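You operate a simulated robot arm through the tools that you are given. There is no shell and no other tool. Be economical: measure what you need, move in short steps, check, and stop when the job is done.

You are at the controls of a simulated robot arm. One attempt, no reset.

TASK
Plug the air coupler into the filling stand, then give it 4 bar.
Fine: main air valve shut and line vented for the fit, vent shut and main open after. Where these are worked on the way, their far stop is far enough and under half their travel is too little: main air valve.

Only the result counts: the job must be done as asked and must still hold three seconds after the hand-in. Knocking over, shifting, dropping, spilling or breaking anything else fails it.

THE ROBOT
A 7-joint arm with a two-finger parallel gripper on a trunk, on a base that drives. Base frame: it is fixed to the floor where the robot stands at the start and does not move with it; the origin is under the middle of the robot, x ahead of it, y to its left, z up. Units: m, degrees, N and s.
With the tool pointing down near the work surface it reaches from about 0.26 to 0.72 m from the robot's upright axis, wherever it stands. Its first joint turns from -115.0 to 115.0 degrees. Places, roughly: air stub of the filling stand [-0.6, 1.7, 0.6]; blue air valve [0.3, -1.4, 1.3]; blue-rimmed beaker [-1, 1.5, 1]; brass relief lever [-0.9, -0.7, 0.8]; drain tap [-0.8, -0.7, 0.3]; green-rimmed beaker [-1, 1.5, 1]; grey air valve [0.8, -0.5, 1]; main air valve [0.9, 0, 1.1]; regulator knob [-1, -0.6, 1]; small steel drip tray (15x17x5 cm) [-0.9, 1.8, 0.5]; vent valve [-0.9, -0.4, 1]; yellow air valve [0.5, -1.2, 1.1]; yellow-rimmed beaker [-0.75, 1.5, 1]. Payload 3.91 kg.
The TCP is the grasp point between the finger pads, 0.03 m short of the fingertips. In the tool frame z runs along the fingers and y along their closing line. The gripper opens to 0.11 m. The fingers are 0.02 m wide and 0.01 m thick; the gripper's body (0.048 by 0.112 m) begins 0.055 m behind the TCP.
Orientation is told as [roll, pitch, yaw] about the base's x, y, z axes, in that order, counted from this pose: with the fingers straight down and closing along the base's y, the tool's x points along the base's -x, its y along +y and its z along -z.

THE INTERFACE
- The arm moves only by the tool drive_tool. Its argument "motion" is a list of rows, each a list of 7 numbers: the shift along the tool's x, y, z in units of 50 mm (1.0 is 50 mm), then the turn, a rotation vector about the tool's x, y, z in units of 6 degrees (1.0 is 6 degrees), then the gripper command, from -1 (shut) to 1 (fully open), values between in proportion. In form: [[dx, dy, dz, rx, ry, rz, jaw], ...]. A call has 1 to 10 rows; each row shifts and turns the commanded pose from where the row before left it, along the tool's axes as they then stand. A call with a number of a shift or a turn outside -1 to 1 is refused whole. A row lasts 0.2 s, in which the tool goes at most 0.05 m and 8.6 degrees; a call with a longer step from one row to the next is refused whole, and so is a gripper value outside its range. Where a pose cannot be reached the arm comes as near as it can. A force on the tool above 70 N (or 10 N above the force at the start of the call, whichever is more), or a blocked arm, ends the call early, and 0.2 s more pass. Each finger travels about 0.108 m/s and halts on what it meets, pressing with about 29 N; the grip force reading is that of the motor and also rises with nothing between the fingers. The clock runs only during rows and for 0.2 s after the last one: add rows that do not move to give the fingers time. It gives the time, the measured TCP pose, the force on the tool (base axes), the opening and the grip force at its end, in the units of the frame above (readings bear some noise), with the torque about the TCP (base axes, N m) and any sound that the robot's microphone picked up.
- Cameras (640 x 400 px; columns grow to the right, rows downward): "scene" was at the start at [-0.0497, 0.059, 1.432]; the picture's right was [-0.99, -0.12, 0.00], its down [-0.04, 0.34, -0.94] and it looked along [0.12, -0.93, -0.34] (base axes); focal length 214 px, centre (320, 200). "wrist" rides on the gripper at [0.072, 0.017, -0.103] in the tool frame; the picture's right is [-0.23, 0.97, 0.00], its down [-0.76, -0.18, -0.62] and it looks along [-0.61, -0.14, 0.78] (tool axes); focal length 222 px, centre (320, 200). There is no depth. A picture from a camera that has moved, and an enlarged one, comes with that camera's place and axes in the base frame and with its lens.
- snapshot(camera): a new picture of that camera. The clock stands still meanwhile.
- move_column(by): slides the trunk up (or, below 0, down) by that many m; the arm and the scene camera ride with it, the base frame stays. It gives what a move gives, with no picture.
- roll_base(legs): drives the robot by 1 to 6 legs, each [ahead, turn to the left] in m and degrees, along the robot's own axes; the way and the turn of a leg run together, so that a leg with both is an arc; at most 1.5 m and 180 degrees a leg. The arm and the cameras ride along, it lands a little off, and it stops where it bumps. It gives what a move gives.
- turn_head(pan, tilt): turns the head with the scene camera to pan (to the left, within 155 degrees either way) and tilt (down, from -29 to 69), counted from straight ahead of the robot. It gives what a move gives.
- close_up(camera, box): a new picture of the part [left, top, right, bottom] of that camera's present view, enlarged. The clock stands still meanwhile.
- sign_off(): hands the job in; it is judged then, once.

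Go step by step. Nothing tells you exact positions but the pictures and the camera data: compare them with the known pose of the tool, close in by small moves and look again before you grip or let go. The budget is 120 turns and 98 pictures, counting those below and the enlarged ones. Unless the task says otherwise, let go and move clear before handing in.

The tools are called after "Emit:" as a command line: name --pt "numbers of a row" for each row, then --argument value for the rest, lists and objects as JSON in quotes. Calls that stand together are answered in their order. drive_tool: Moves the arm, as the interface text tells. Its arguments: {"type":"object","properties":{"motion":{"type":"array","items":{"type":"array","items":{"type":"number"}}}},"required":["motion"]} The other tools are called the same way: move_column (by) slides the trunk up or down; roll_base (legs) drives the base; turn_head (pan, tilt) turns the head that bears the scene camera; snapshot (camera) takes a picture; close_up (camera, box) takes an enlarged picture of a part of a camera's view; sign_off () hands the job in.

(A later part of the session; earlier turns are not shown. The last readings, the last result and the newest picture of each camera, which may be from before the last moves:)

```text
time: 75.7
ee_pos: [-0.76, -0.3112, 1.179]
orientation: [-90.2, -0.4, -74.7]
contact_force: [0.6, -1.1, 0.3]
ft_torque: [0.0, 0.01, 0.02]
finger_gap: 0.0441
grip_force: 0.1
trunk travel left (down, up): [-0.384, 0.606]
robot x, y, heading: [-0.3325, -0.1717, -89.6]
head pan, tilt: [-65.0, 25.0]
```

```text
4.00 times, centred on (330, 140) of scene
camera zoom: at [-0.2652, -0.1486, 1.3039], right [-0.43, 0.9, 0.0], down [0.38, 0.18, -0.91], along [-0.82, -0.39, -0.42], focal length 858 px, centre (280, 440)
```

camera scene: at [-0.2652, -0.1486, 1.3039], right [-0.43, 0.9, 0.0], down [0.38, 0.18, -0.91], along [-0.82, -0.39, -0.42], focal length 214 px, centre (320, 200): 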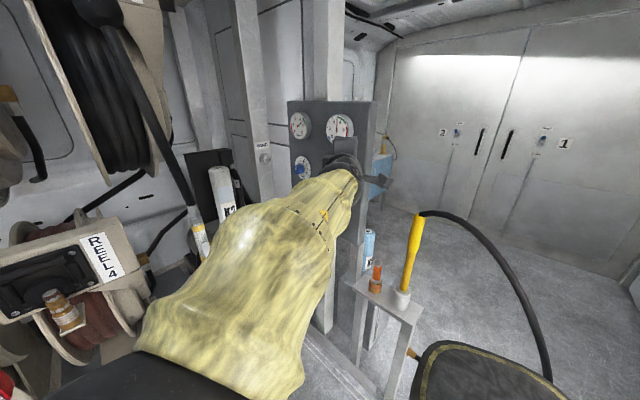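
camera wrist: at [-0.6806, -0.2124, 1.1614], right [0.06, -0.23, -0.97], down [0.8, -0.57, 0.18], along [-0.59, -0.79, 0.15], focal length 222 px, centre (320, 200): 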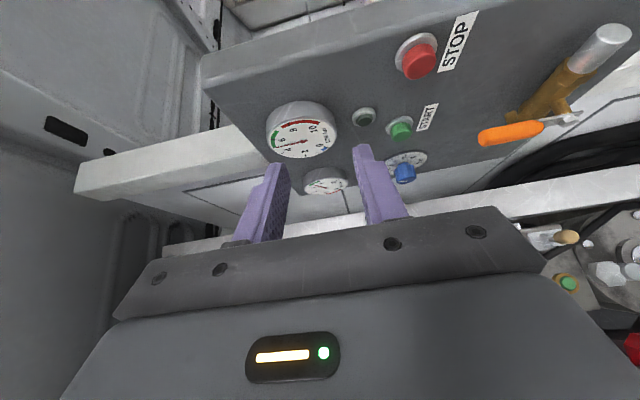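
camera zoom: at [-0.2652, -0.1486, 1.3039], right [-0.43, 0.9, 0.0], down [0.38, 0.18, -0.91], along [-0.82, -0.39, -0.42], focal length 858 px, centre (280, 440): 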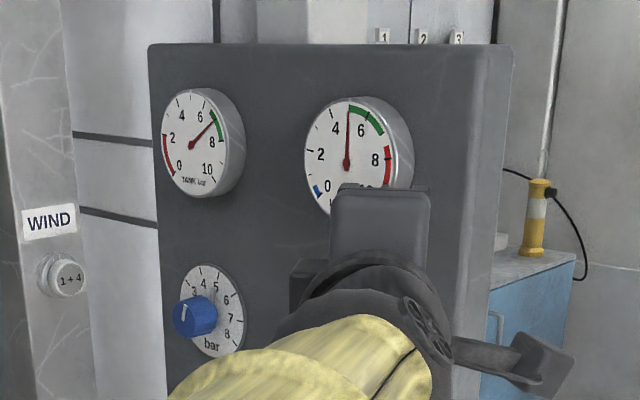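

Line gauge reads ~5 bar. Vent lever: pivot ≈(-0.878,-0.418,0.92), handle straight up to z≈1.0, axis along x. Align the tool to face -x, lower the trunk and roll the tool so the fingers close along y.

Emit:
move_column --by -0.12

Emit:
drive_tool --pt "0 0 0 0 0.85 0 0" --pt "0 0 0 0 0.85 0 0" --pt "0 0 0 0 0.85 0 0" --pt "0 0 0 0 0 1 0" --pt "0 0 0 0 0 1 0" --pt "0 0 0 0 0 1 0" --pt "0 0 0 0 0 1 0" --pt "0 0 0 0 0 1 0" --pt "0 0 0 0 0 1 0"

Emit:
drive_tool --pt "0 0 0 0 0 1 0" --pt "0 0 0 0 0 1 0" --pt "0 0 0 0 0 1 0" --pt "0 0 0 0 0 1 0" --pt "0 0 0 0 0 1 0" --pt "0 0 0 0 0 1 0" --pt "0 0 0 0 0 1 0" --pt "0 0 0 0 0 1 0" --pt "0 0 0 0 0 1 0"

Emit:
snapshot --camera "wrist"

```text
time: 77.2
ee_pos: [-0.7604, -0.3111, 1.0596]
orientation: [-90.2, -0.4, -74.6]
contact_force: [0.3, 0.5, 0.7]
ft_torque: [0.0, 0.0, -0.01]
finger_gap: 0.0441
grip_force: 0.2
trunk travel left (down, up): [-0.264, 0.726]
robot x, y, heading: [-0.3316, -0.1673, -89.6]
head pan, tilt: [-65.0, 25.0]
```

```text
time: 79.2
ee_pos: [-0.7593, -0.3105, 1.0648]
orientation: [-92.0, -36.6, -84.8]
contact_force: [0.1, 0.1, -0.6]
ft_torque: [0.05, 0.01, -0.03]
finger_gap: 0.0552
grip_force: 0.0
out of reach, approached as far as the arm can: row 2
trunk travel left (down, up): [-0.264, 0.726]
robot x, y, heading: [-0.3331, -0.1716, -89.5]
head pan, tilt: [-65.0, 25.0]
```

```text
time: 81.2
ee_pos: [-0.7603, -0.3103, 1.064]
orientation: [154.0, -88.4, 30.0]
contact_force: [0.3, -0.3, 0.9]
ft_torque: [0.04, 0.01, -0.03]
finger_gap: 0.055
grip_force: 0.0
trunk travel left (down, up): [-0.264, 0.726]
robot x, y, heading: [-0.3305, -0.1708, -89.6]
head pan, tilt: [-65.0, 25.0]
```

```text
61 pictures are left
camera wrist: at [-0.6596, -0.3203, 0.989], right [0.07, -0.97, 0.24], down [0.63, 0.23, 0.74], along [-0.77, 0.1, 0.62], focal length 222 px, centre (320, 200)
```

wrist: 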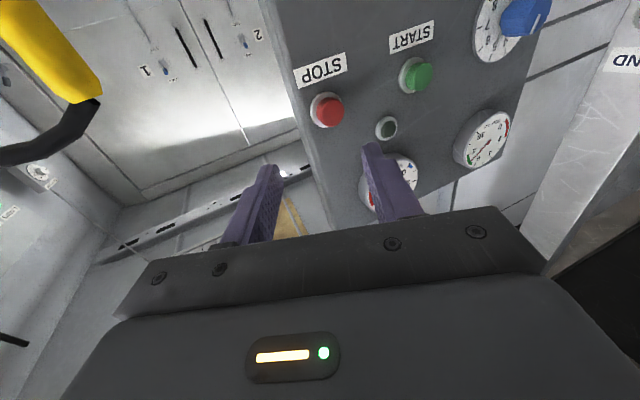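

Emit:
drive_tool --pt "0.3 0.6 0 0 0.15 0.0 0" --pt "0.4 0.6 0 0 0.15 0 0" --pt "0.5 0.6 0 -0.2 0 0 0" --pt "0.5 0.4 0.3 -0.3 0 0 0" --pt "0 0 0.4 0 0 0 0" --pt "0 0 0 0 0 0 0"

Emit:
snapshot --camera "wrist"

```text
time: 82.6
ee_pos: [-0.7848, -0.4248, 0.9813]
orientation: [63.4, -89.3, 123.7]
contact_force: [-0.9, 0.0, -0.3]
ft_torque: [-0.02, 0.0, 0.02]
finger_gap: 0.0548
grip_force: 0.1
trunk travel left (down, up): [-0.264, 0.726]
robot x, y, heading: [-0.3327, -0.1698, -89.7]
head pan, tilt: [-65.0, 25.0]
```

```text
60 pictures are left
camera wrist: at [-0.6821, -0.4288, 0.9083], right [0.12, -0.96, 0.24], down [0.59, 0.26, 0.76], along [-0.8, 0.05, 0.6], focal length 222 px, centre (320, 200)
```

wrist: 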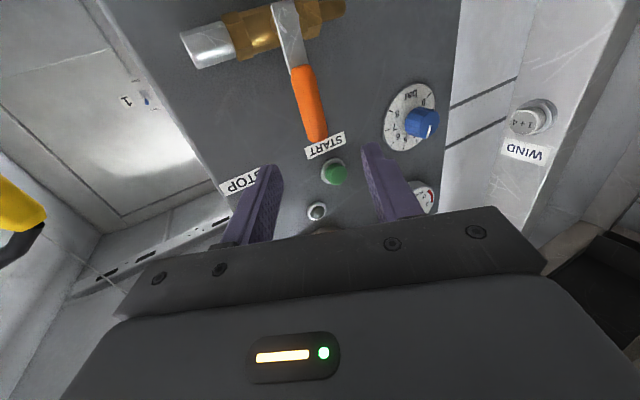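

Handle lies at y≈-0.43, z 0.93–0.99. Correct yaw, then advance to straddle the handle.

Emit:
drive_tool --pt "0.16 0.1 0 0.6 0 0 0" --pt "0.16 0.05 0 0.57 0 0 0" --pt "0 0 0.5 0 0 0 0" --pt "0 0 0 0 0 0 0"

Emit:
snapshot --camera "wrist"

```text
time: 83.6
ee_pos: [-0.8117, -0.4338, 0.9643]
orientation: [56.7, -89.3, 123.3]
contact_force: [1.2, -0.2, -0.3]
ft_torque: [0.02, 0.04, -0.06]
finger_gap: 0.0548
grip_force: 0.0
trunk travel left (down, up): [-0.264, 0.726]
robot x, y, heading: [-0.3326, -0.1703, -89.6]
head pan, tilt: [-65.0, 25.0]
```

```text
59 pictures are left
camera wrist: at [-0.71, -0.4495, 0.8927], right [0.0, -0.97, 0.24], down [0.62, 0.19, 0.76], along [-0.79, 0.15, 0.6], focal length 222 px, centre (320, 200)
```

wrist: 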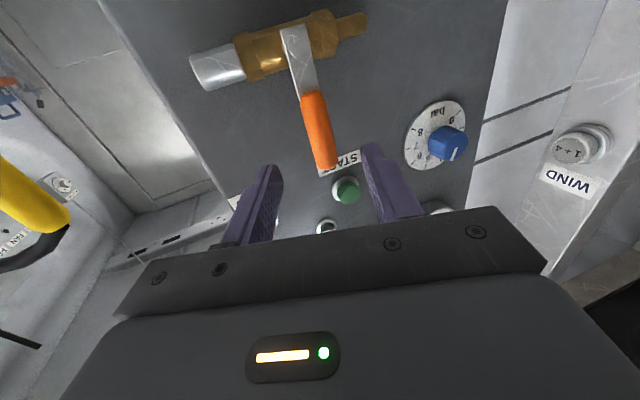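

Emit:
drive_tool --pt "0 0 0.55 0 0 0 0" --pt "0 0 0.55 0 0 0 0" --pt "0 0 0 0 0 0 -0.5" --pt "0 0 0 0 0 0 -1" --pt "0 0 0 0 0 0 -1"

Emit:
snapshot --camera "wrist"

```text
time: 84.8
ee_pos: [-0.8676, -0.4341, 0.9655]
orientation: [61.0, -89.4, 119.0]
contact_force: [1.1, 2.4, 0.7]
ft_torque: [0.4, 0.6, -0.05]
finger_gap: 0.0207
grip_force: 45.2
trunk travel left (down, up): [-0.264, 0.726]
robot x, y, heading: [-0.331, -0.1676, -89.6]
head pan, tilt: [-65.0, 25.0]
```

```text
58 pictures are left
camera wrist: at [-0.7653, -0.45, 0.8931], right [0.0, -0.97, 0.24], down [0.62, 0.19, 0.76], along [-0.79, 0.15, 0.6], focal length 222 px, centre (320, 200)
```

wrist: 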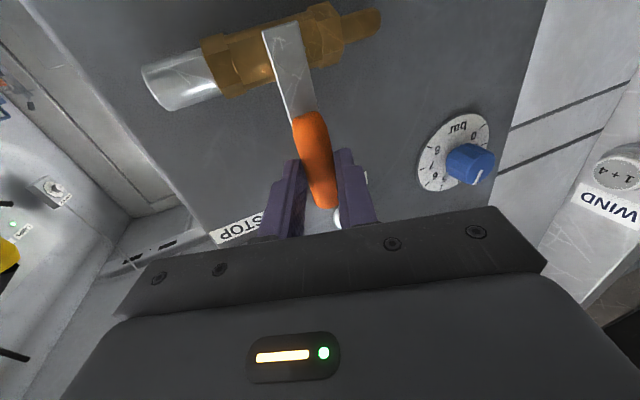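

Gripped. Test turning it one way (towards -y) a little and check forces.

Emit:
drive_tool --pt "0.0074 0.142 0 0 0 -1 -1" --pt "0.0074 0.142 0 0 0 -1 -1"

```text
time: 85.4
ee_pos: [-0.8682, -0.4342, 0.9654]
orientation: [-87.6, -78.9, -93.4]
contact_force: [24.0, 52.6, -19.0]
ft_torque: [-1.44, -0.1, -1.34]
finger_gap: 0.0246
grip_force: 45.0
trunk travel left (down, up): [-0.264, 0.726]
robot x, y, heading: [-0.3322, -0.1668, -89.6]
head pan, tilt: [-65.0, 25.0]
```

Blocked that way; go back and turn toward +y (over the outlet).

Emit:
drive_tool --pt "0.0074 -0.142 0 0 0 1 -1" --pt "0.0074 -0.142 0 0 0 1 -1" --pt "0.0074 -0.142 0 0 0 1 -1" --pt "0.0074 -0.142 0 0 0 1 -1"

Emit:
snapshot --camera "wrist"

```text
time: 86.4
ee_pos: [-0.8642, -0.4229, 0.9651]
orientation: [89.5, -77.4, 90.7]
contact_force: [9.6, 2.3, 6.5]
ft_torque: [0.78, 1.27, -0.22]
finger_gap: 0.0215
grip_force: 45.2
trunk travel left (down, up): [-0.264, 0.726]
robot x, y, heading: [-0.3338, -0.168, -89.7]
head pan, tilt: [-65.0, 25.0]
```

```text
57 pictures are left
camera wrist: at [-0.7622, -0.4531, 0.8981], right [0.01, -0.9, 0.44], down [0.62, 0.34, 0.71], along [-0.78, 0.27, 0.56], focal length 222 px, centre (320, 200)
```

wrist: 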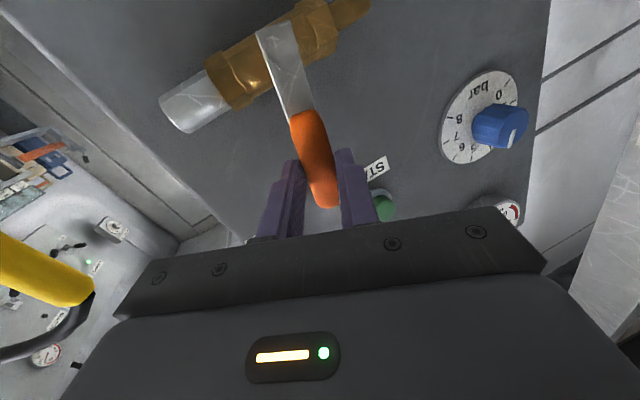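

It moves this way. Continue.

Emit:
drive_tool --pt "0.0074 -0.142 0 0 0 1 -1" --pt "0.0074 -0.142 0 0 0 1 -1" --pt "0.0074 -0.142 0 0 0 1 -1" --pt "0.0074 -0.142 0 0 0 1 -1" --pt "0.0074 -0.142 0 0 0 1 -1" --pt "0.0074 -0.142 0 0 0 1 -1"

Emit:
snapshot --camera "wrist"

```text
time: 87.8
ee_pos: [-0.864, -0.3859, 0.9401]
orientation: [89.7, -41.2, 90.4]
contact_force: [32.6, -9.4, 4.0]
ft_torque: [-0.01, 0.38, -0.13]
finger_gap: 0.0205
grip_force: 44.5
trunk travel left (down, up): [-0.264, 0.726]
robot x, y, heading: [-0.3341, -0.1683, -89.5]
head pan, tilt: [-65.0, 25.0]
```

```text
56 pictures are left
camera wrist: at [-0.7609, -0.4498, 0.9068], right [0.0, -0.47, 0.88], down [0.62, 0.69, 0.37], along [-0.79, 0.55, 0.29], focal length 222 px, centre (320, 200)
```

wrist: 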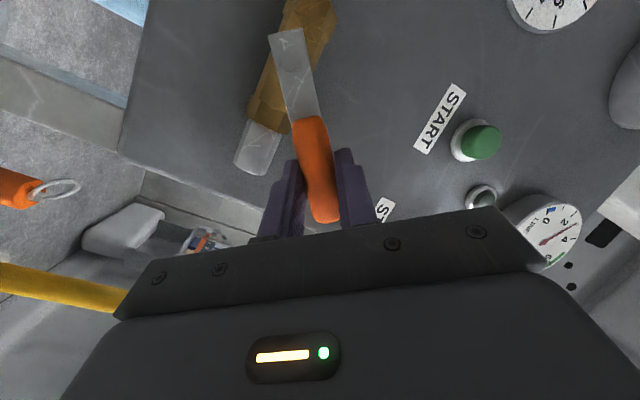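

Line pressure is falling already (gauge visible). Continue to the stop.

Emit:
drive_tool --pt "0.0074 -0.142 0 0 0 1 -1" --pt "0.0074 -0.142 0 0 0 1 -1" --pt "0.0074 -0.142 0 0 0 1 -1" --pt "0.0074 -0.142 0 0 0 1 -1" --pt "0.0074 -0.142 0 0 0 1 -1"

Emit:
drive_tool --pt "0.0074 -0.142 0 0 0 1 -1" --pt "0.0074 -0.142 0 0 0 1 -1"

Emit:
snapshot --camera "wrist"

```text
time: 89.0
ee_pos: [-0.862, -0.3705, 0.9113]
orientation: [89.9, -11.3, 90.3]
contact_force: [23.8, -19.7, 13.4]
ft_torque: [-0.98, 0.61, 0.14]
finger_gap: 0.021
grip_force: 44.5
trunk travel left (down, up): [-0.264, 0.726]
robot x, y, heading: [-0.3342, -0.1716, -89.3]
head pan, tilt: [-65.0, 25.0]
```

```text
time: 89.6
ee_pos: [-0.863, -0.3702, 0.9004]
orientation: [90.3, 0.5, 90.2]
contact_force: [15.8, -25.8, 30.9]
ft_torque: [0.78, 0.09, -0.61]
finger_gap: 0.0208
grip_force: 44.8
trunk travel left (down, up): [-0.264, 0.726]
robot x, y, heading: [-0.3297, -0.1679, -89.8]
head pan, tilt: [-65.0, 25.0]
```

```text
55 pictures are left
camera wrist: at [-0.7615, -0.4398, 0.9164], right [0.0, 0.23, 0.97], down [0.62, 0.76, -0.19], along [-0.78, 0.6, -0.14], focal length 222 px, centre (320, 200)
```

wrist: 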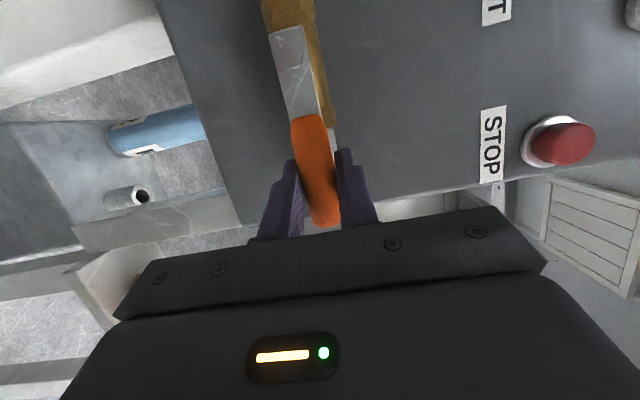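

Vent is open. Release and back off, rotate back by 90°, then read the line gauge.

Emit:
drive_tool --pt "0 0 0 0 0 0 -0.2" --pt "0 0 0 0 0 0 -0.1" --pt "0 0 -0.7 0 0 0 0" --pt "0 0 -0.7 0 0 0 0" --pt "0 0 0 0 0 -1 0" --pt "0 0 0 0 0 -1 0" --pt "0 0 0 0 0 -1 0" --pt "0 0 0 0 0 -1 0" --pt "0 0 0 0 0 -1 0" --pt "0 0 0 0 0 -1 0"

Emit:
drive_tool --pt "0 0 0 0 0 -1 0" --pt "0 0 0 0 0 -1 0" --pt "0 0 0 0 0 -1 0" --pt "0 0 0 0 0 -1 0" --pt "0 0 0 0 0 -1 0" --pt "0 0 0 0 0 -1 0" --pt "0 0 0 0 0 -1 0" --pt "0 0 0 0 0 -1 0" --pt "0 0 0 0 0 -1 0"

Emit:
snapshot --camera "wrist"

Emit:
snapshot --camera "scene"

```text
time: 91.8
ee_pos: [-0.7959, -0.3661, 0.8951]
orientation: [89.5, -35.5, 90.3]
contact_force: [-0.4, 0.5, -0.4]
ft_torque: [-0.05, 0.01, 0.02]
finger_gap: 0.0549
grip_force: 0.1
trunk travel left (down, up): [-0.264, 0.726]
robot x, y, heading: [-0.3314, -0.1716, -89.7]
head pan, tilt: [-65.0, 25.0]
```

```text
time: 93.8
ee_pos: [-0.7952, -0.3681, 0.8947]
orientation: [45.4, -89.5, 134.8]
contact_force: [0.4, -0.8, 0.7]
ft_torque: [0.02, 0.04, -0.05]
finger_gap: 0.0551
grip_force: 0.0
trunk travel left (down, up): [-0.264, 0.726]
robot x, y, heading: [-0.3329, -0.17, -89.7]
head pan, tilt: [-65.0, 25.0]
```

```text
54 pictures are left
camera wrist: at [-0.6936, -0.3839, 0.8229], right [0.0, -0.97, 0.23], down [0.62, 0.18, 0.76], along [-0.79, 0.14, 0.6], focal length 222 px, centre (320, 200)
```

wrist: 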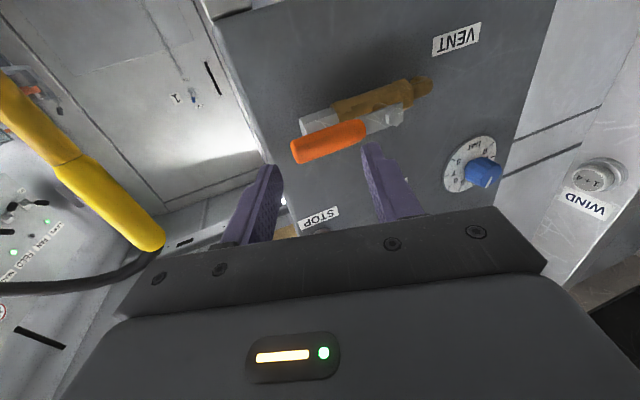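

```text
53 pictures are left
camera scene: at [-0.265, -0.1501, 1.1839], right [-0.43, 0.9, 0.0], down [0.38, 0.18, -0.91], along [-0.82, -0.39, -0.42], focal length 214 px, centre (320, 200)
```

scene: 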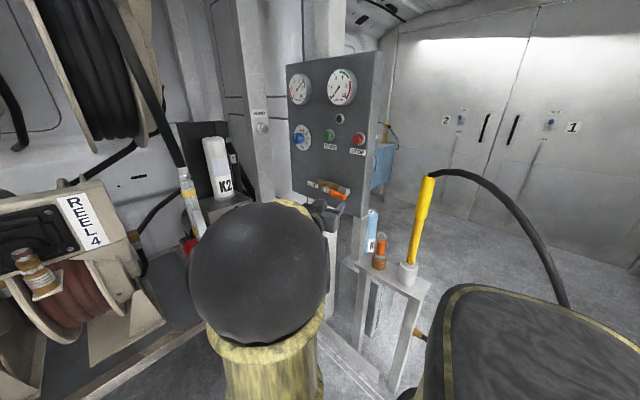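

Emit:
close_up --camera "scene" --box '[275, 50, 395, 150]'

Emit:
close_up --camera "scene" --box '[330, 160, 450, 300]'

```text
4.00 times, centred on (335, 100) of scene
camera zoom: at [-0.265, -0.1501, 1.1839], right [-0.43, 0.9, 0.0], down [0.38, 0.18, -0.91], along [-0.82, -0.39, -0.42], focal length 858 px, centre (260, 600)
```

zoom: 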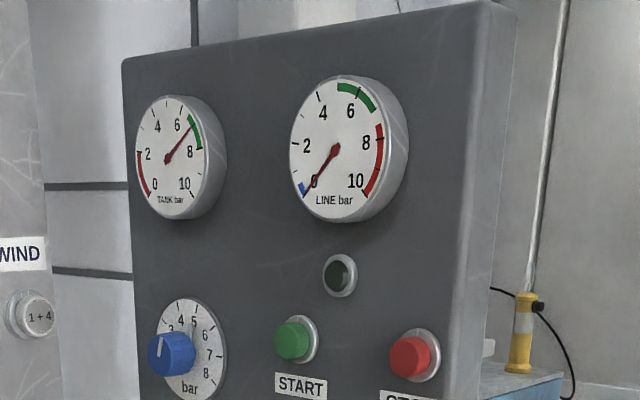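

```text
2.86 times, centred on (390, 230) of scene
camera zoom: at [-0.265, -0.1501, 1.1839], right [-0.43, 0.9, 0.0], down [0.38, 0.18, -0.91], along [-0.82, -0.39, -0.42], focal length 613 px, centre (120, 114)
```

zoom: 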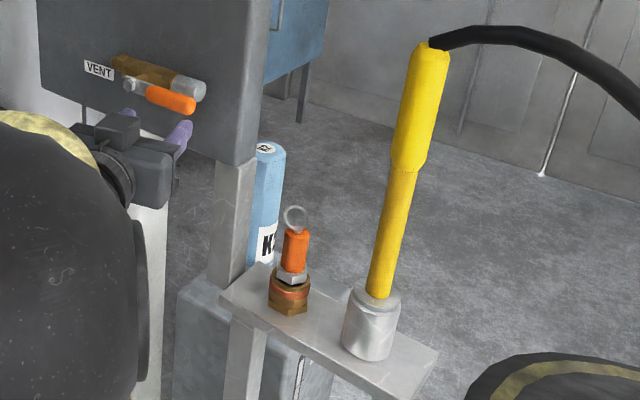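

Line gauge is at 0: vented. Before gripping the yellow hose fitting, I want to see the stand. Retract and back toward the side opening.

Emit:
drive_tool --pt "0 0 -0.8 0 0 0 0" --pt "-0.8 0 -0.6 0 0 0 0" --pt "-0.8 0 -0.5 0 0 0 0" --pt "-0.8 0 0 0 0 0 0" --pt "-0.8 0 0 0 0 0 0" --pt "-0.8 0 0 0 0 0 0" --pt "0 0 0 0 0 0 0"

Emit:
roll_base --legs '[[0, -40], [-0.65, 0], [0, 40], [-0.3, 0]]'

Emit:
turn_head --pan -130 --tilt 30

Emit:
snapshot --camera "scene"

```text
time: 95.4
ee_pos: [-0.7302, -0.3858, 1.0422]
orientation: [-25.7, -87.3, -154.2]
contact_force: [0.4, 0.4, 0.6]
ft_torque: [0.0, 0.02, 0.0]
finger_gap: 0.055
grip_force: 0.0
out of reach, approached as far as the arm can: row 3, 4, 5
trunk travel left (down, up): [-0.264, 0.726]
robot x, y, heading: [-0.3318, -0.1679, -89.7]
head pan, tilt: [-65.0, 25.0]
```

```text
time: 106.9
ee_pos: [-0.3087, 0.4217, 1.0448]
orientation: [-23.5, -87.6, -156.7]
contact_force: [1.4, -1.0, -0.5]
ft_torque: [0.03, 0.01, 0.0]
finger_gap: 0.0551
grip_force: 0.2
trunk travel left (down, up): [-0.264, 0.726]
robot x, y, heading: [0.0914, 0.6387, -89.3]
head pan, tilt: [-65.0, 25.0]
```

```text
time: 108.2
ee_pos: [-0.3087, 0.4223, 1.0427]
orientation: [-25.2, -87.3, -155.3]
contact_force: [-0.3, 0.0, 0.5]
ft_torque: [0.0, -0.01, -0.01]
finger_gap: 0.0549
grip_force: 0.1
trunk travel left (down, up): [-0.264, 0.726]
robot x, y, heading: [0.0853, 0.6331, -89.9]
head pan, tilt: [-130.0, 30.0]
```

```text
50 pictures are left
camera scene: at [0.1711, 0.7532, 1.1781], right [0.64, 0.77, 0.0], down [0.39, -0.32, -0.87], along [-0.67, 0.55, -0.5], focal length 214 px, centre (320, 200)
```

scene: 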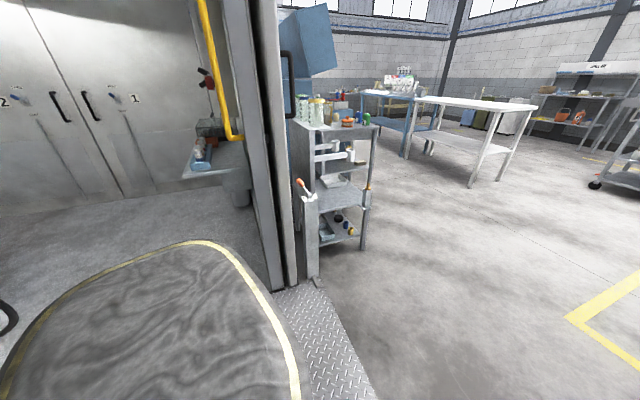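

Emit:
close_up --camera "scene" --box '[275, 80, 395, 290]'

Emit:
close_up --camera "scene" --box '[285, 160, 385, 250]'

```text
1.90 times, centred on (335, 185) of scene
camera zoom: at [0.1711, 0.7532, 1.1781], right [0.64, 0.77, 0.0], down [0.39, -0.32, -0.87], along [-0.67, 0.55, -0.5], focal length 408 px, centre (291, 229)
```

zoom: 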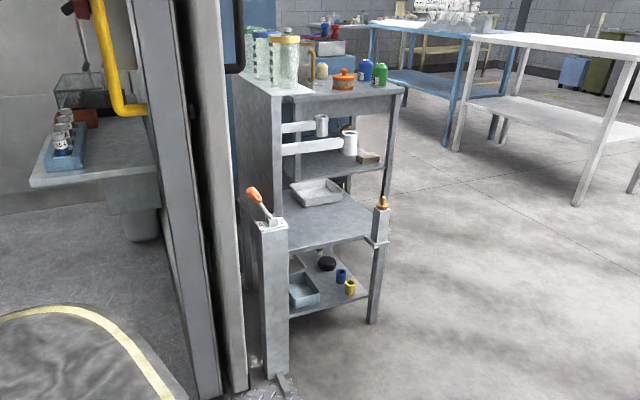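

```text
4.44 times, centred on (335, 205) of scene
camera zoom: at [0.1711, 0.7532, 1.1781], right [0.64, 0.77, 0.0], down [0.39, -0.32, -0.87], along [-0.67, 0.55, -0.5], focal length 953 px, centre (253, 178)
```

zoom: 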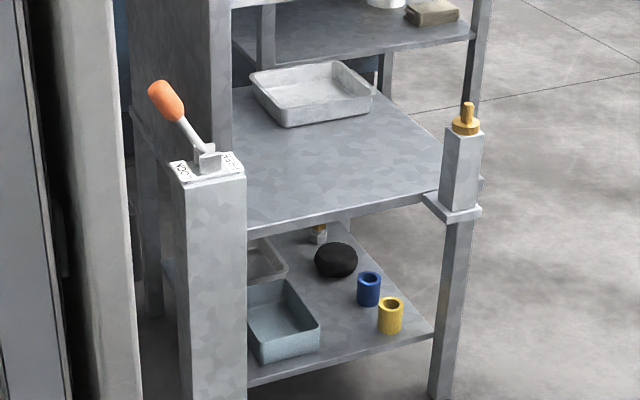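

The stub is a brass spigot pointing up on the stand's corner post near (-0.6,1.75,0.58). The yellow hose-end at the dock (upright at (-0.861,-0.121), z 0.72–1.01, thick part above 0.88) is the coupler. Return to grip it.

Emit:
roll_base --legs '[[0, -40], [0.64, 0], [0, 40]]'

Emit:
turn_head --pan -85 --tilt 35

Emit:
snapshot --camera "scene"

Emit:
snapshot --camera "wrist"

```text
time: 117.6
ee_pos: [-0.7256, -0.054, 1.042]
orientation: [-25.6, -87.3, -156.1]
contact_force: [0.6, 1.2, -0.8]
ft_torque: [-0.02, 0.0, -0.03]
finger_gap: 0.0548
grip_force: 0.0
trunk travel left (down, up): [-0.264, 0.726]
robot x, y, heading: [-0.3235, 0.1492, -91.1]
head pan, tilt: [-130.0, 30.0]
```

```text
time: 118.7
ee_pos: [-0.7267, -0.0541, 1.0406]
orientation: [-26.0, -87.2, -155.6]
contact_force: [0.2, -0.1, -0.2]
ft_torque: [-0.01, -0.01, -0.01]
finger_gap: 0.055
grip_force: 0.1
trunk travel left (down, up): [-0.264, 0.726]
robot x, y, heading: [-0.3229, 0.1531, -91.0]
head pan, tilt: [-85.0, 35.0]
```

```text
47 pictures are left
camera scene: at [-0.2573, 0.2021, 1.1682], right [-0.07, 1.0, 0.0], down [0.57, 0.04, -0.82], along [-0.82, -0.06, -0.57], focal length 214 px, centre (320, 200)
```

scene: 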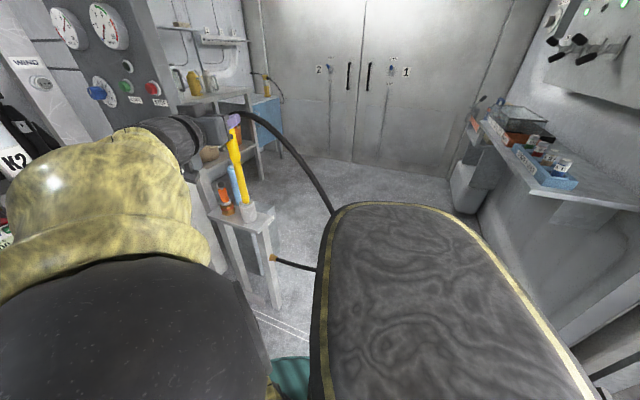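

```text
46 pictures are left
camera wrist: at [-0.6215, -0.0712, 0.9715], right [-0.04, -0.98, 0.21], down [0.59, 0.14, 0.79], along [-0.8, 0.15, 0.57], focal length 222 px, centre (320, 200)
```

wrist: 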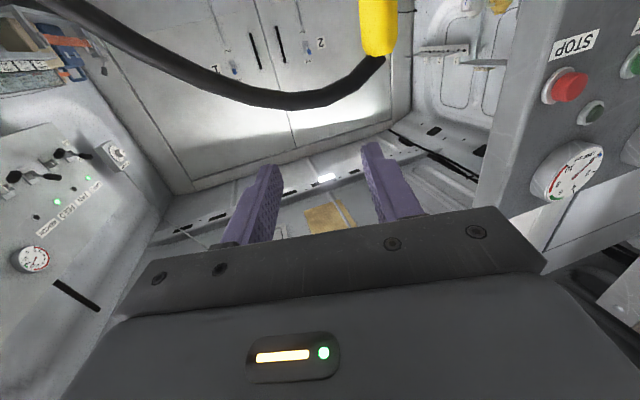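

Emit:
move_column --by -0.11

Emit:
drive_tool --pt "0 0.6 0 0 0 0 0.2" --pt "0 0.6 0 0 0 0 0.2" --pt "0 0.1 0.6 0 0 0 0.2" --pt "0 0 0 0 0 0 0.2"

Emit:
snapshot --camera "wrist"

Emit:
snapshot --camera "scene"

```text
time: 120.1
ee_pos: [-0.7259, -0.054, 0.9295]
orientation: [-25.7, -87.3, -156.1]
contact_force: [-0.5, 0.4, 0.9]
ft_torque: [0.03, -0.01, 0.02]
finger_gap: 0.0549
grip_force: 0.0
trunk travel left (down, up): [-0.154, 0.836]
robot x, y, heading: [-0.3191, 0.1517, -91.0]
head pan, tilt: [-85.0, 35.0]
```

```text
time: 121.1
ee_pos: [-0.7584, -0.1172, 0.9291]
orientation: [-25.6, -87.4, -156.0]
contact_force: [-0.1, -0.1, -0.4]
ft_torque: [0.06, -0.04, -0.02]
finger_gap: 0.0662
grip_force: 0.0
trunk travel left (down, up): [-0.154, 0.836]
robot x, y, heading: [-0.3203, 0.149, -91.0]
head pan, tilt: [-85.0, 35.0]
```

```text
45 pictures are left
camera wrist: at [-0.6533, -0.1352, 0.8606], right [-0.04, -0.98, 0.21], down [0.59, 0.14, 0.79], along [-0.8, 0.15, 0.58], focal length 222 px, centre (320, 200)
```

wrist: 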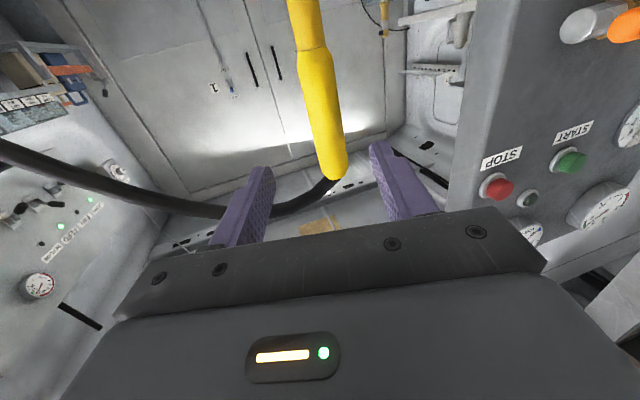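

```text
44 pictures are left
camera scene: at [-0.2573, 0.202, 1.0582], right [-0.07, 1.0, 0.0], down [0.57, 0.04, -0.82], along [-0.82, -0.06, -0.57], focal length 214 px, centre (320, 200)
```

scene: 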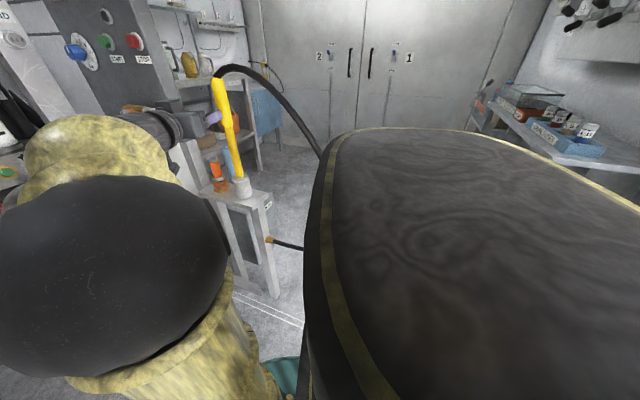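

Coupler is centred between the fingers. Advance and grip.

Emit:
drive_tool --pt "0 0 0.7 0 0 0 0.2" --pt "0 0 0.7 0 0 0 0.2" --pt "0 0 0.6 0 0 0 0.2" --pt "0 0 0 0 0 0 0.2" --pt "0 0 0 0 0 0 -0.4" --pt "0 0 0 0 0 0 -1" --pt "0 0 0 0 0 0 -1"

Emit:
snapshot --camera "wrist"

```text
time: 122.7
ee_pos: [-0.8555, -0.1134, 0.9248]
orientation: [-25.2, -87.3, -156.4]
contact_force: [-1.0, -2.2, 1.0]
ft_torque: [-0.24, 0.13, 0.08]
finger_gap: 0.0332
grip_force: 29.2
trunk travel left (down, up): [-0.154, 0.836]
robot x, y, heading: [-0.321, 0.154, -90.8]
head pan, tilt: [-85.0, 35.0]
```

```text
43 pictures are left
camera wrist: at [-0.7519, -0.1315, 0.8553], right [-0.04, -0.98, 0.21], down [0.59, 0.15, 0.79], along [-0.8, 0.15, 0.58], focal length 222 px, centre (320, 200)
```

wrist: 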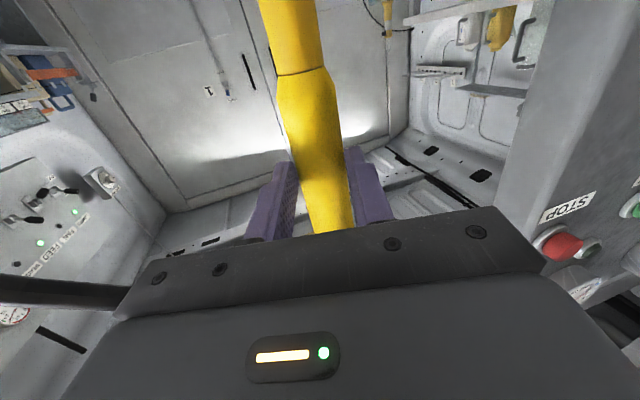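

Gripped (33 mm). Lift straight up with the trunk.

Emit:
move_column --by 0.06

Emit:
move_column --by 0.1

Emit:
snapshot --camera "scene"

Emit:
snapshot --camera "wrist"

```text
time: 123.7
ee_pos: [-0.8561, -0.1137, 0.9833]
orientation: [-25.5, -87.2, -156.0]
contact_force: [0.4, 0.1, -3.0]
ft_torque: [0.04, -0.1, 0.01]
finger_gap: 0.0329
grip_force: 29.2
trunk travel left (down, up): [-0.214, 0.776]
robot x, y, heading: [-0.3265, 0.1538, -91.0]
head pan, tilt: [-85.0, 35.0]
```

```text
time: 125.1
ee_pos: [-0.8561, -0.114, 1.0827]
orientation: [-25.6, -87.2, -156.0]
contact_force: [0.1, 0.1, -2.9]
ft_torque: [0.02, -0.08, 0.01]
finger_gap: 0.0328
grip_force: 29.2
trunk travel left (down, up): [-0.314, 0.676]
robot x, y, heading: [-0.3224, 0.1525, -90.9]
head pan, tilt: [-85.0, 35.0]
```

```text
42 pictures are left
camera scene: at [-0.2576, 0.2019, 1.2182], right [-0.07, 1.0, 0.0], down [0.57, 0.04, -0.82], along [-0.82, -0.06, -0.57], focal length 214 px, centre (320, 200)
```

scene: 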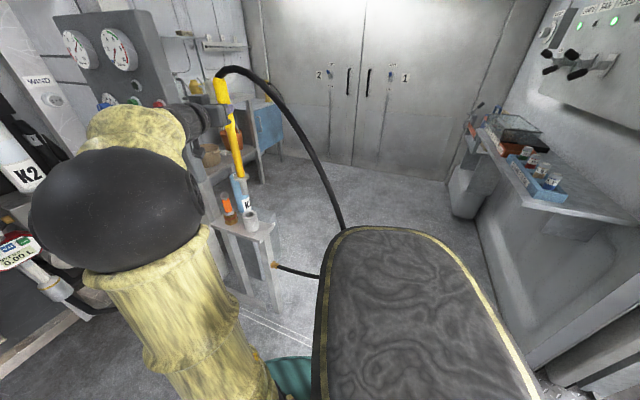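

```text
41 pictures are left
camera wrist: at [-0.7523, -0.1314, 1.0149], right [-0.04, -0.98, 0.21], down [0.59, 0.14, 0.79], along [-0.8, 0.15, 0.58], focal length 222 px, centre (320, 200)
```

wrist: 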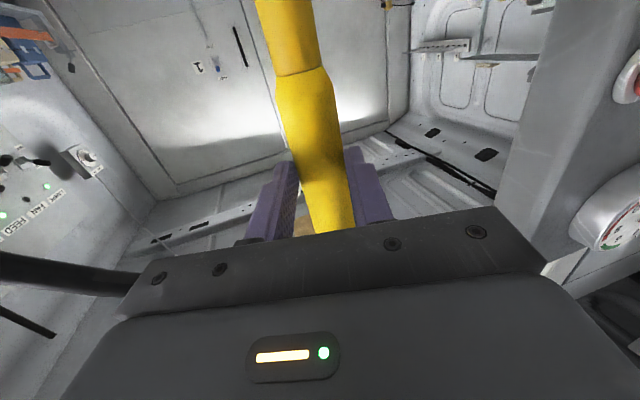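

Emit:
close_up --camera "scene" --box '[190, 60, 310, 250]'

```text
2.11 times, centred on (250, 155) of scene
camera zoom: at [-0.2576, 0.2019, 1.2182], right [-0.07, 1.0, 0.0], down [0.57, 0.04, -0.82], along [-0.82, -0.06, -0.57], focal length 452 px, centre (467, 295)
```

zoom: 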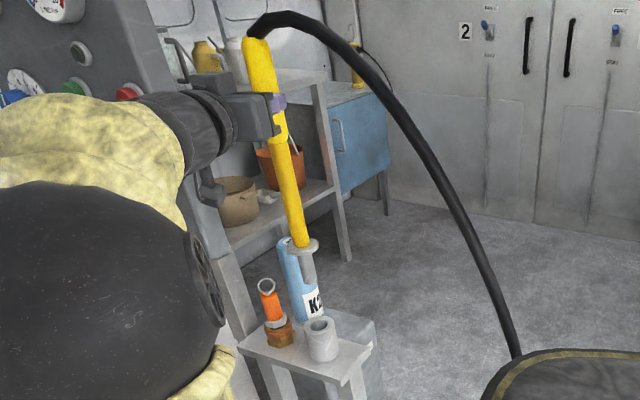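

The coupler has a grey barrel tip, bottom about 0.277 m below my grip. Retract the arm a bit, then back out toward the stand.

Emit:
drive_tool --pt "0 0 -0.7 0 0 0 -1" --pt "0 0 -0.7 0 0 0 -1" --pt "0 0 -0.6 0 0 0 -1"

Emit:
roll_base --legs '[[0, -38], [-0.55, 0], [0, 39]]'

Emit:
snapshot --camera "scene"

```text
time: 125.9
ee_pos: [-0.7555, -0.1161, 1.085]
orientation: [-26.4, -87.2, -155.3]
contact_force: [-0.5, 0.2, -3.6]
ft_torque: [-0.08, -0.1, 0.0]
finger_gap: 0.0326
grip_force: 29.3
trunk travel left (down, up): [-0.314, 0.676]
robot x, y, heading: [-0.3232, 0.1525, -91.0]
head pan, tilt: [-85.0, 35.0]
```

```text
time: 134.7
ee_pos: [-0.3959, 0.3091, 1.0868]
orientation: [-25.7, -87.3, -154.4]
contact_force: [0.5, 0.4, -2.6]
ft_torque: [0.0, -0.08, 0.04]
finger_gap: 0.0328
grip_force: 29.7
trunk travel left (down, up): [-0.314, 0.676]
robot x, y, heading: [0.0336, 0.5916, -89.1]
head pan, tilt: [-85.0, 35.0]
```

```text
39 pictures are left
camera scene: at [0.093, 0.6421, 1.2202], right [-0.1, 0.99, 0.0], down [0.57, 0.06, -0.82], along [-0.81, -0.08, -0.57], focal length 214 px, centre (320, 200)
```

scene: 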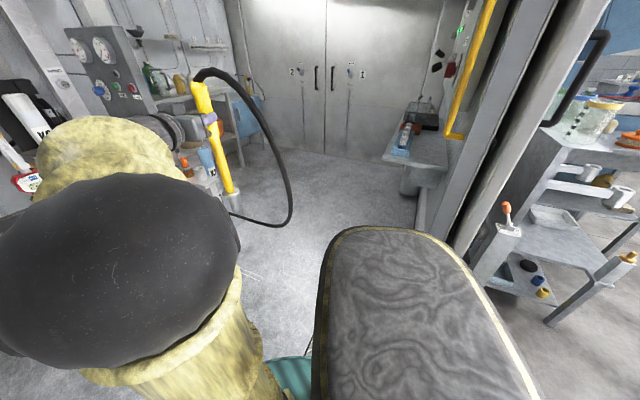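

Emit:
roll_base --legs '[[-0.6, 0], [-0.6, 0]]'

Emit:
turn_head --pan -80 --tilt 38

Emit:
snapshot --camera "scene"

Emit:
snapshot --camera "wrist"

```text
time: 142.0
ee_pos: [-0.4105, 1.4856, 1.0844]
orientation: [-25.8, -87.2, -153.8]
contact_force: [-0.9, 0.2, -2.3]
ft_torque: [0.0, -0.08, 0.0]
finger_gap: 0.0327
grip_force: 28.9
trunk travel left (down, up): [-0.314, 0.676]
robot x, y, heading: [0.0163, 1.7695, -88.8]
head pan, tilt: [-85.0, 35.0]
```

```text
time: 142.7
ee_pos: [-0.4106, 1.4842, 1.0847]
orientation: [-25.9, -87.1, -153.7]
contact_force: [-0.1, -0.4, -2.8]
ft_torque: [-0.03, -0.14, 0.01]
finger_gap: 0.0325
grip_force: 28.8
trunk travel left (down, up): [-0.314, 0.676]
robot x, y, heading: [0.0144, 1.7713, -88.9]
head pan, tilt: [-80.0, 38.0]
```

```text
38 pictures are left
camera scene: at [0.08, 1.8134, 1.2136], right [-0.19, 0.98, 0.0], down [0.6, 0.12, -0.79], along [-0.77, -0.15, -0.62], focal length 214 px, centre (320, 200)
```

scene: 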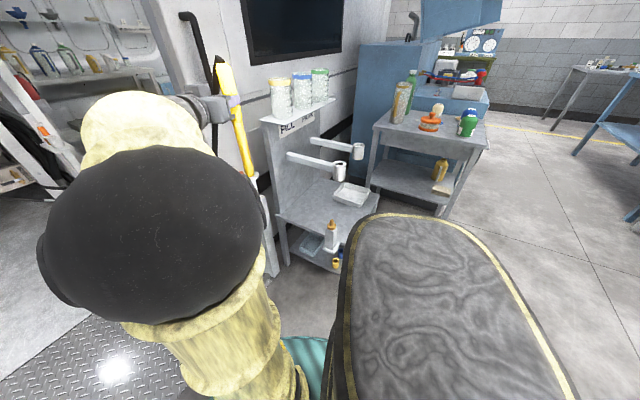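

```text
37 pictures are left
camera wrist: at [-0.3058, 1.4711, 1.0154], right [0.0, -0.98, 0.21], down [0.59, 0.17, 0.79], along [-0.81, 0.12, 0.58], focal length 222 px, centre (320, 200)
```

wrist: 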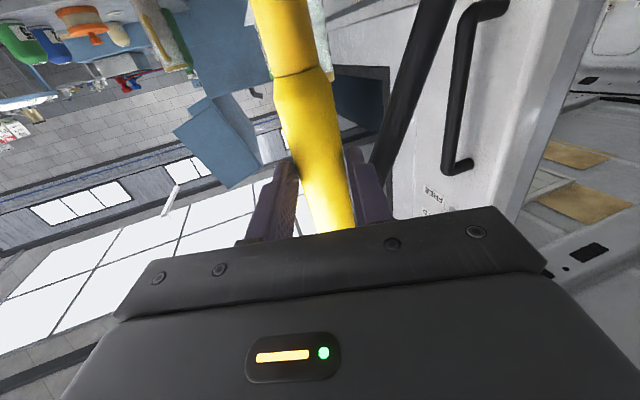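

Emit:
close_up --camera "scene" --box '[200, 50, 360, 290]'

Emit:
close_up --camera "scene" --box '[290, 190, 370, 280]'

```text
1.67 times, centred on (280, 170) of scene
camera zoom: at [0.08, 1.8134, 1.2136], right [-0.19, 0.98, 0.0], down [0.6, 0.12, -0.79], along [-0.77, -0.15, -0.62], focal length 358 px, centre (387, 250)
```

zoom: 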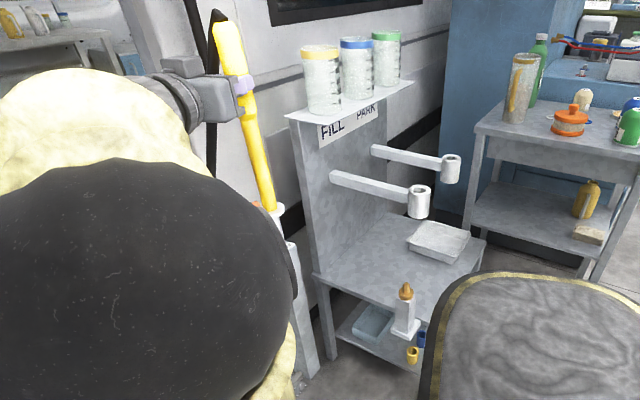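

```text
4.44 times, centred on (330, 235) of scene
camera zoom: at [0.08, 1.8134, 1.2136], right [-0.19, 0.98, 0.0], down [0.6, 0.12, -0.79], along [-0.77, -0.15, -0.62], focal length 953 px, centre (276, 44)
```

zoom: 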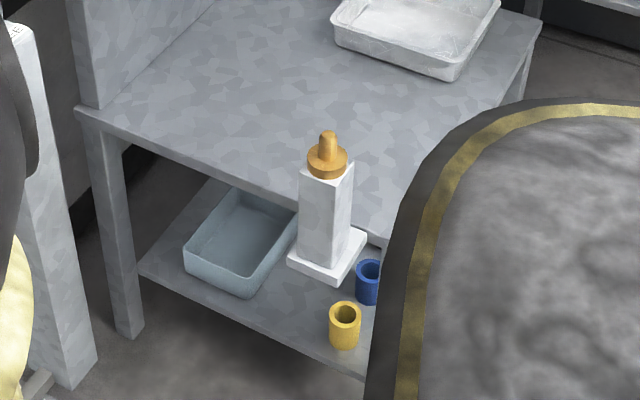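

Stub: tip at ≈(-0.561,1.738,0.603), its brass flange at z≈0.562. Move the coupler sideways first, then out above the stub, staying high.

Emit:
drive_tool --pt "0 -0.85 0 0 0 0 -1" --pt "0 -0.85 0 0 0 0 -1" --pt "0 -0.85 0 0 0 0 -1" --pt "0 -0.85 0 0 0 0 -1" --pt "0 -0.85 0 0 0 0 -1" --pt "0 -0.8 0 0 0 0 -1" --pt "0 0 0.7 0 0 0 -1" --pt "0 0 0.7 0 0 0 -1" --pt "0 0 0 0 0 0 -1"

Emit:
snapshot --camera "scene"

```text
time: 144.7
ee_pos: [-0.4913, 1.7365, 1.0848]
orientation: [-25.7, -87.2, -154.0]
contact_force: [-1.1, 0.0, -3.6]
ft_torque: [-0.01, -0.07, 0.0]
finger_gap: 0.0326
grip_force: 29.2
out of reach, approached as far as the arm can: row 5
trunk travel left (down, up): [-0.314, 0.676]
robot x, y, heading: [0.0147, 1.7672, -88.9]
head pan, tilt: [-80.0, 38.0]
```

```text
34 pictures are left
camera scene: at [0.0797, 1.8135, 1.2136], right [-0.19, 0.98, 0.0], down [0.6, 0.12, -0.79], along [-0.77, -0.15, -0.62], focal length 214 px, centre (320, 200)
```

scene: 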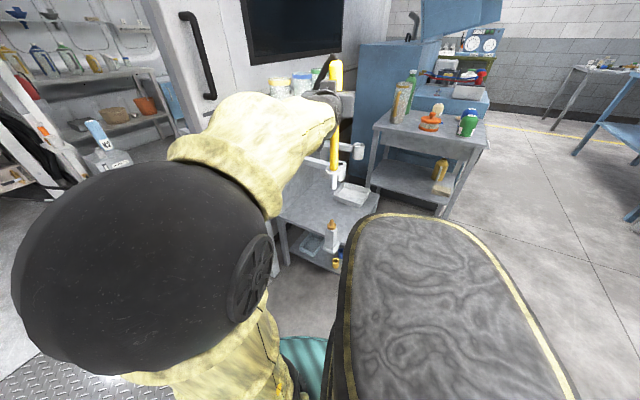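

Emit:
close_up --camera "scene" --box '[250, 40, 390, 280]'

Emit:
snapshot --camera "wrist"

```text
1.67 times, centred on (320, 160) of scene
camera zoom: at [0.0797, 1.8135, 1.2136], right [-0.19, 0.98, 0.0], down [0.6, 0.12, -0.79], along [-0.77, -0.15, -0.62], focal length 358 px, centre (320, 267)
```

zoom: 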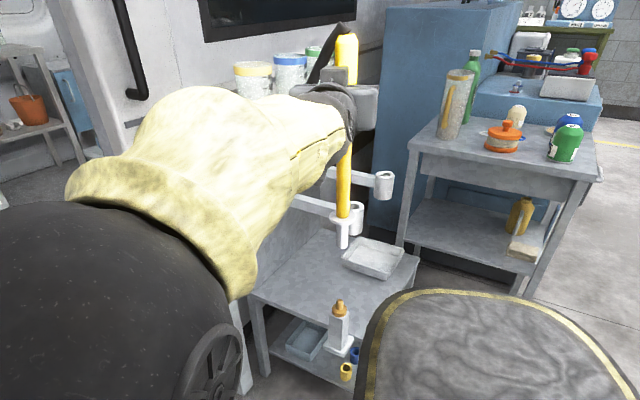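

```text
32 pictures are left
camera wrist: at [-0.3871, 1.7224, 1.0167], right [0.0, -0.98, 0.21], down [0.59, 0.17, 0.79], along [-0.81, 0.12, 0.58], focal length 222 px, centre (320, 200)
```

wrist: 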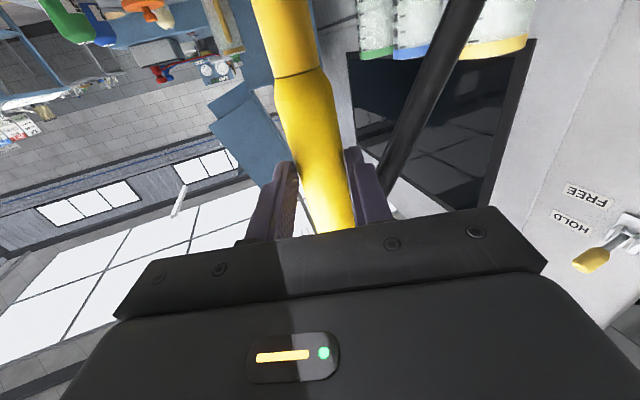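

Emit:
drive_tool --pt "0 0 0.6 0 0 0 -1" --pt "0 0 0.7 0 0 0 -1" --pt "0 0 0 0 0 0 -1"

Emit:
move_column --by -0.15

Emit:
close_up --camera "scene" --box '[260, 40, 400, 280]'

```text
time: 145.4
ee_pos: [-0.5565, 1.7313, 1.0837]
orientation: [-25.4, -87.2, -154.1]
contact_force: [-0.4, 0.5, -3.8]
ft_torque: [0.01, -0.08, -0.02]
finger_gap: 0.0325
grip_force: 28.8
trunk travel left (down, up): [-0.314, 0.676]
robot x, y, heading: [0.0128, 1.7711, -88.9]
head pan, tilt: [-80.0, 38.0]
```

```text
time: 147.2
ee_pos: [-0.5552, 1.7327, 0.9338]
orientation: [-25.6, -87.3, -154.1]
contact_force: [-0.2, 0.1, -3.5]
ft_torque: [-0.02, -0.13, -0.01]
finger_gap: 0.0325
grip_force: 29.1
trunk travel left (down, up): [-0.164, 0.826]
robot x, y, heading: [0.0141, 1.7675, -88.9]
head pan, tilt: [-80.0, 38.0]
```

```text
1.67 times, centred on (330, 160) of scene
camera zoom: at [0.08, 1.8135, 1.0637], right [-0.19, 0.98, 0.0], down [0.6, 0.12, -0.79], along [-0.77, -0.15, -0.62], focal length 358 px, centre (303, 267)
```

zoom: 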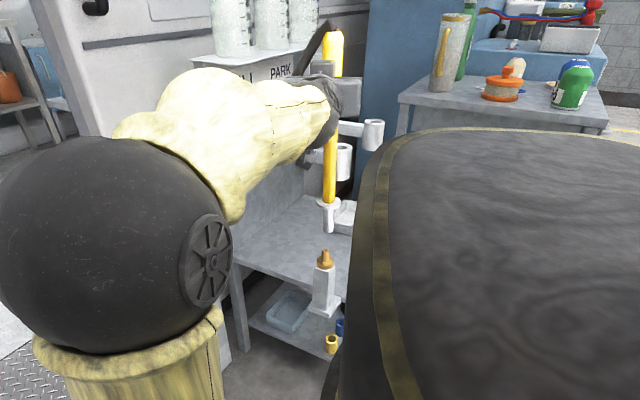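

Emit:
close_up --camera "scene" --box '[305, 150, 365, 220]'

```text
5.71 times, centred on (335, 185) of scene
camera zoom: at [0.08, 1.8135, 1.0637], right [-0.19, 0.98, 0.0], down [0.6, 0.12, -0.79], along [-0.77, -0.15, -0.62], focal length 1226 px, centre (234, 286)
```

zoom: 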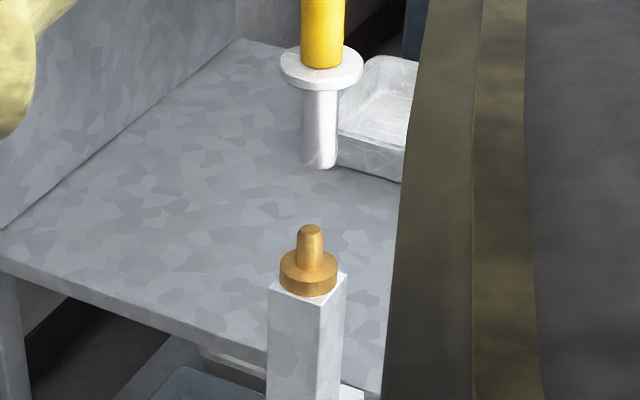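

Emit:
close_up --camera "wrist" --box '[240, 40, 400, 240]'

```text
2.00 times, centred on (320, 140) of wrist
camera zoom: at [-0.4506, 1.7189, 0.8651], right [0.0, -0.98, 0.21], down [0.59, 0.17, 0.79], along [-0.81, 0.12, 0.58], focal length 444 px, centre (320, 320)
```

zoom: 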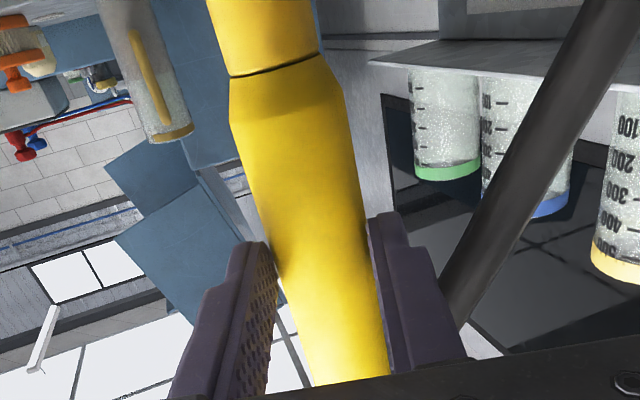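

Emit:
close_up --camera "scene" --box '[310, 50, 370, 120]'

```text
5.71 times, centred on (340, 85) of scene
camera zoom: at [0.08, 1.8135, 1.0637], right [-0.19, 0.98, 0.0], down [0.6, 0.12, -0.79], along [-0.77, -0.15, -0.62], focal length 1226 px, centre (206, 857)
```

zoom: 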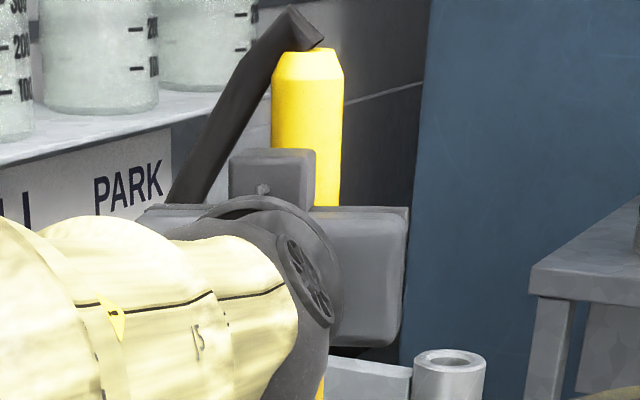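

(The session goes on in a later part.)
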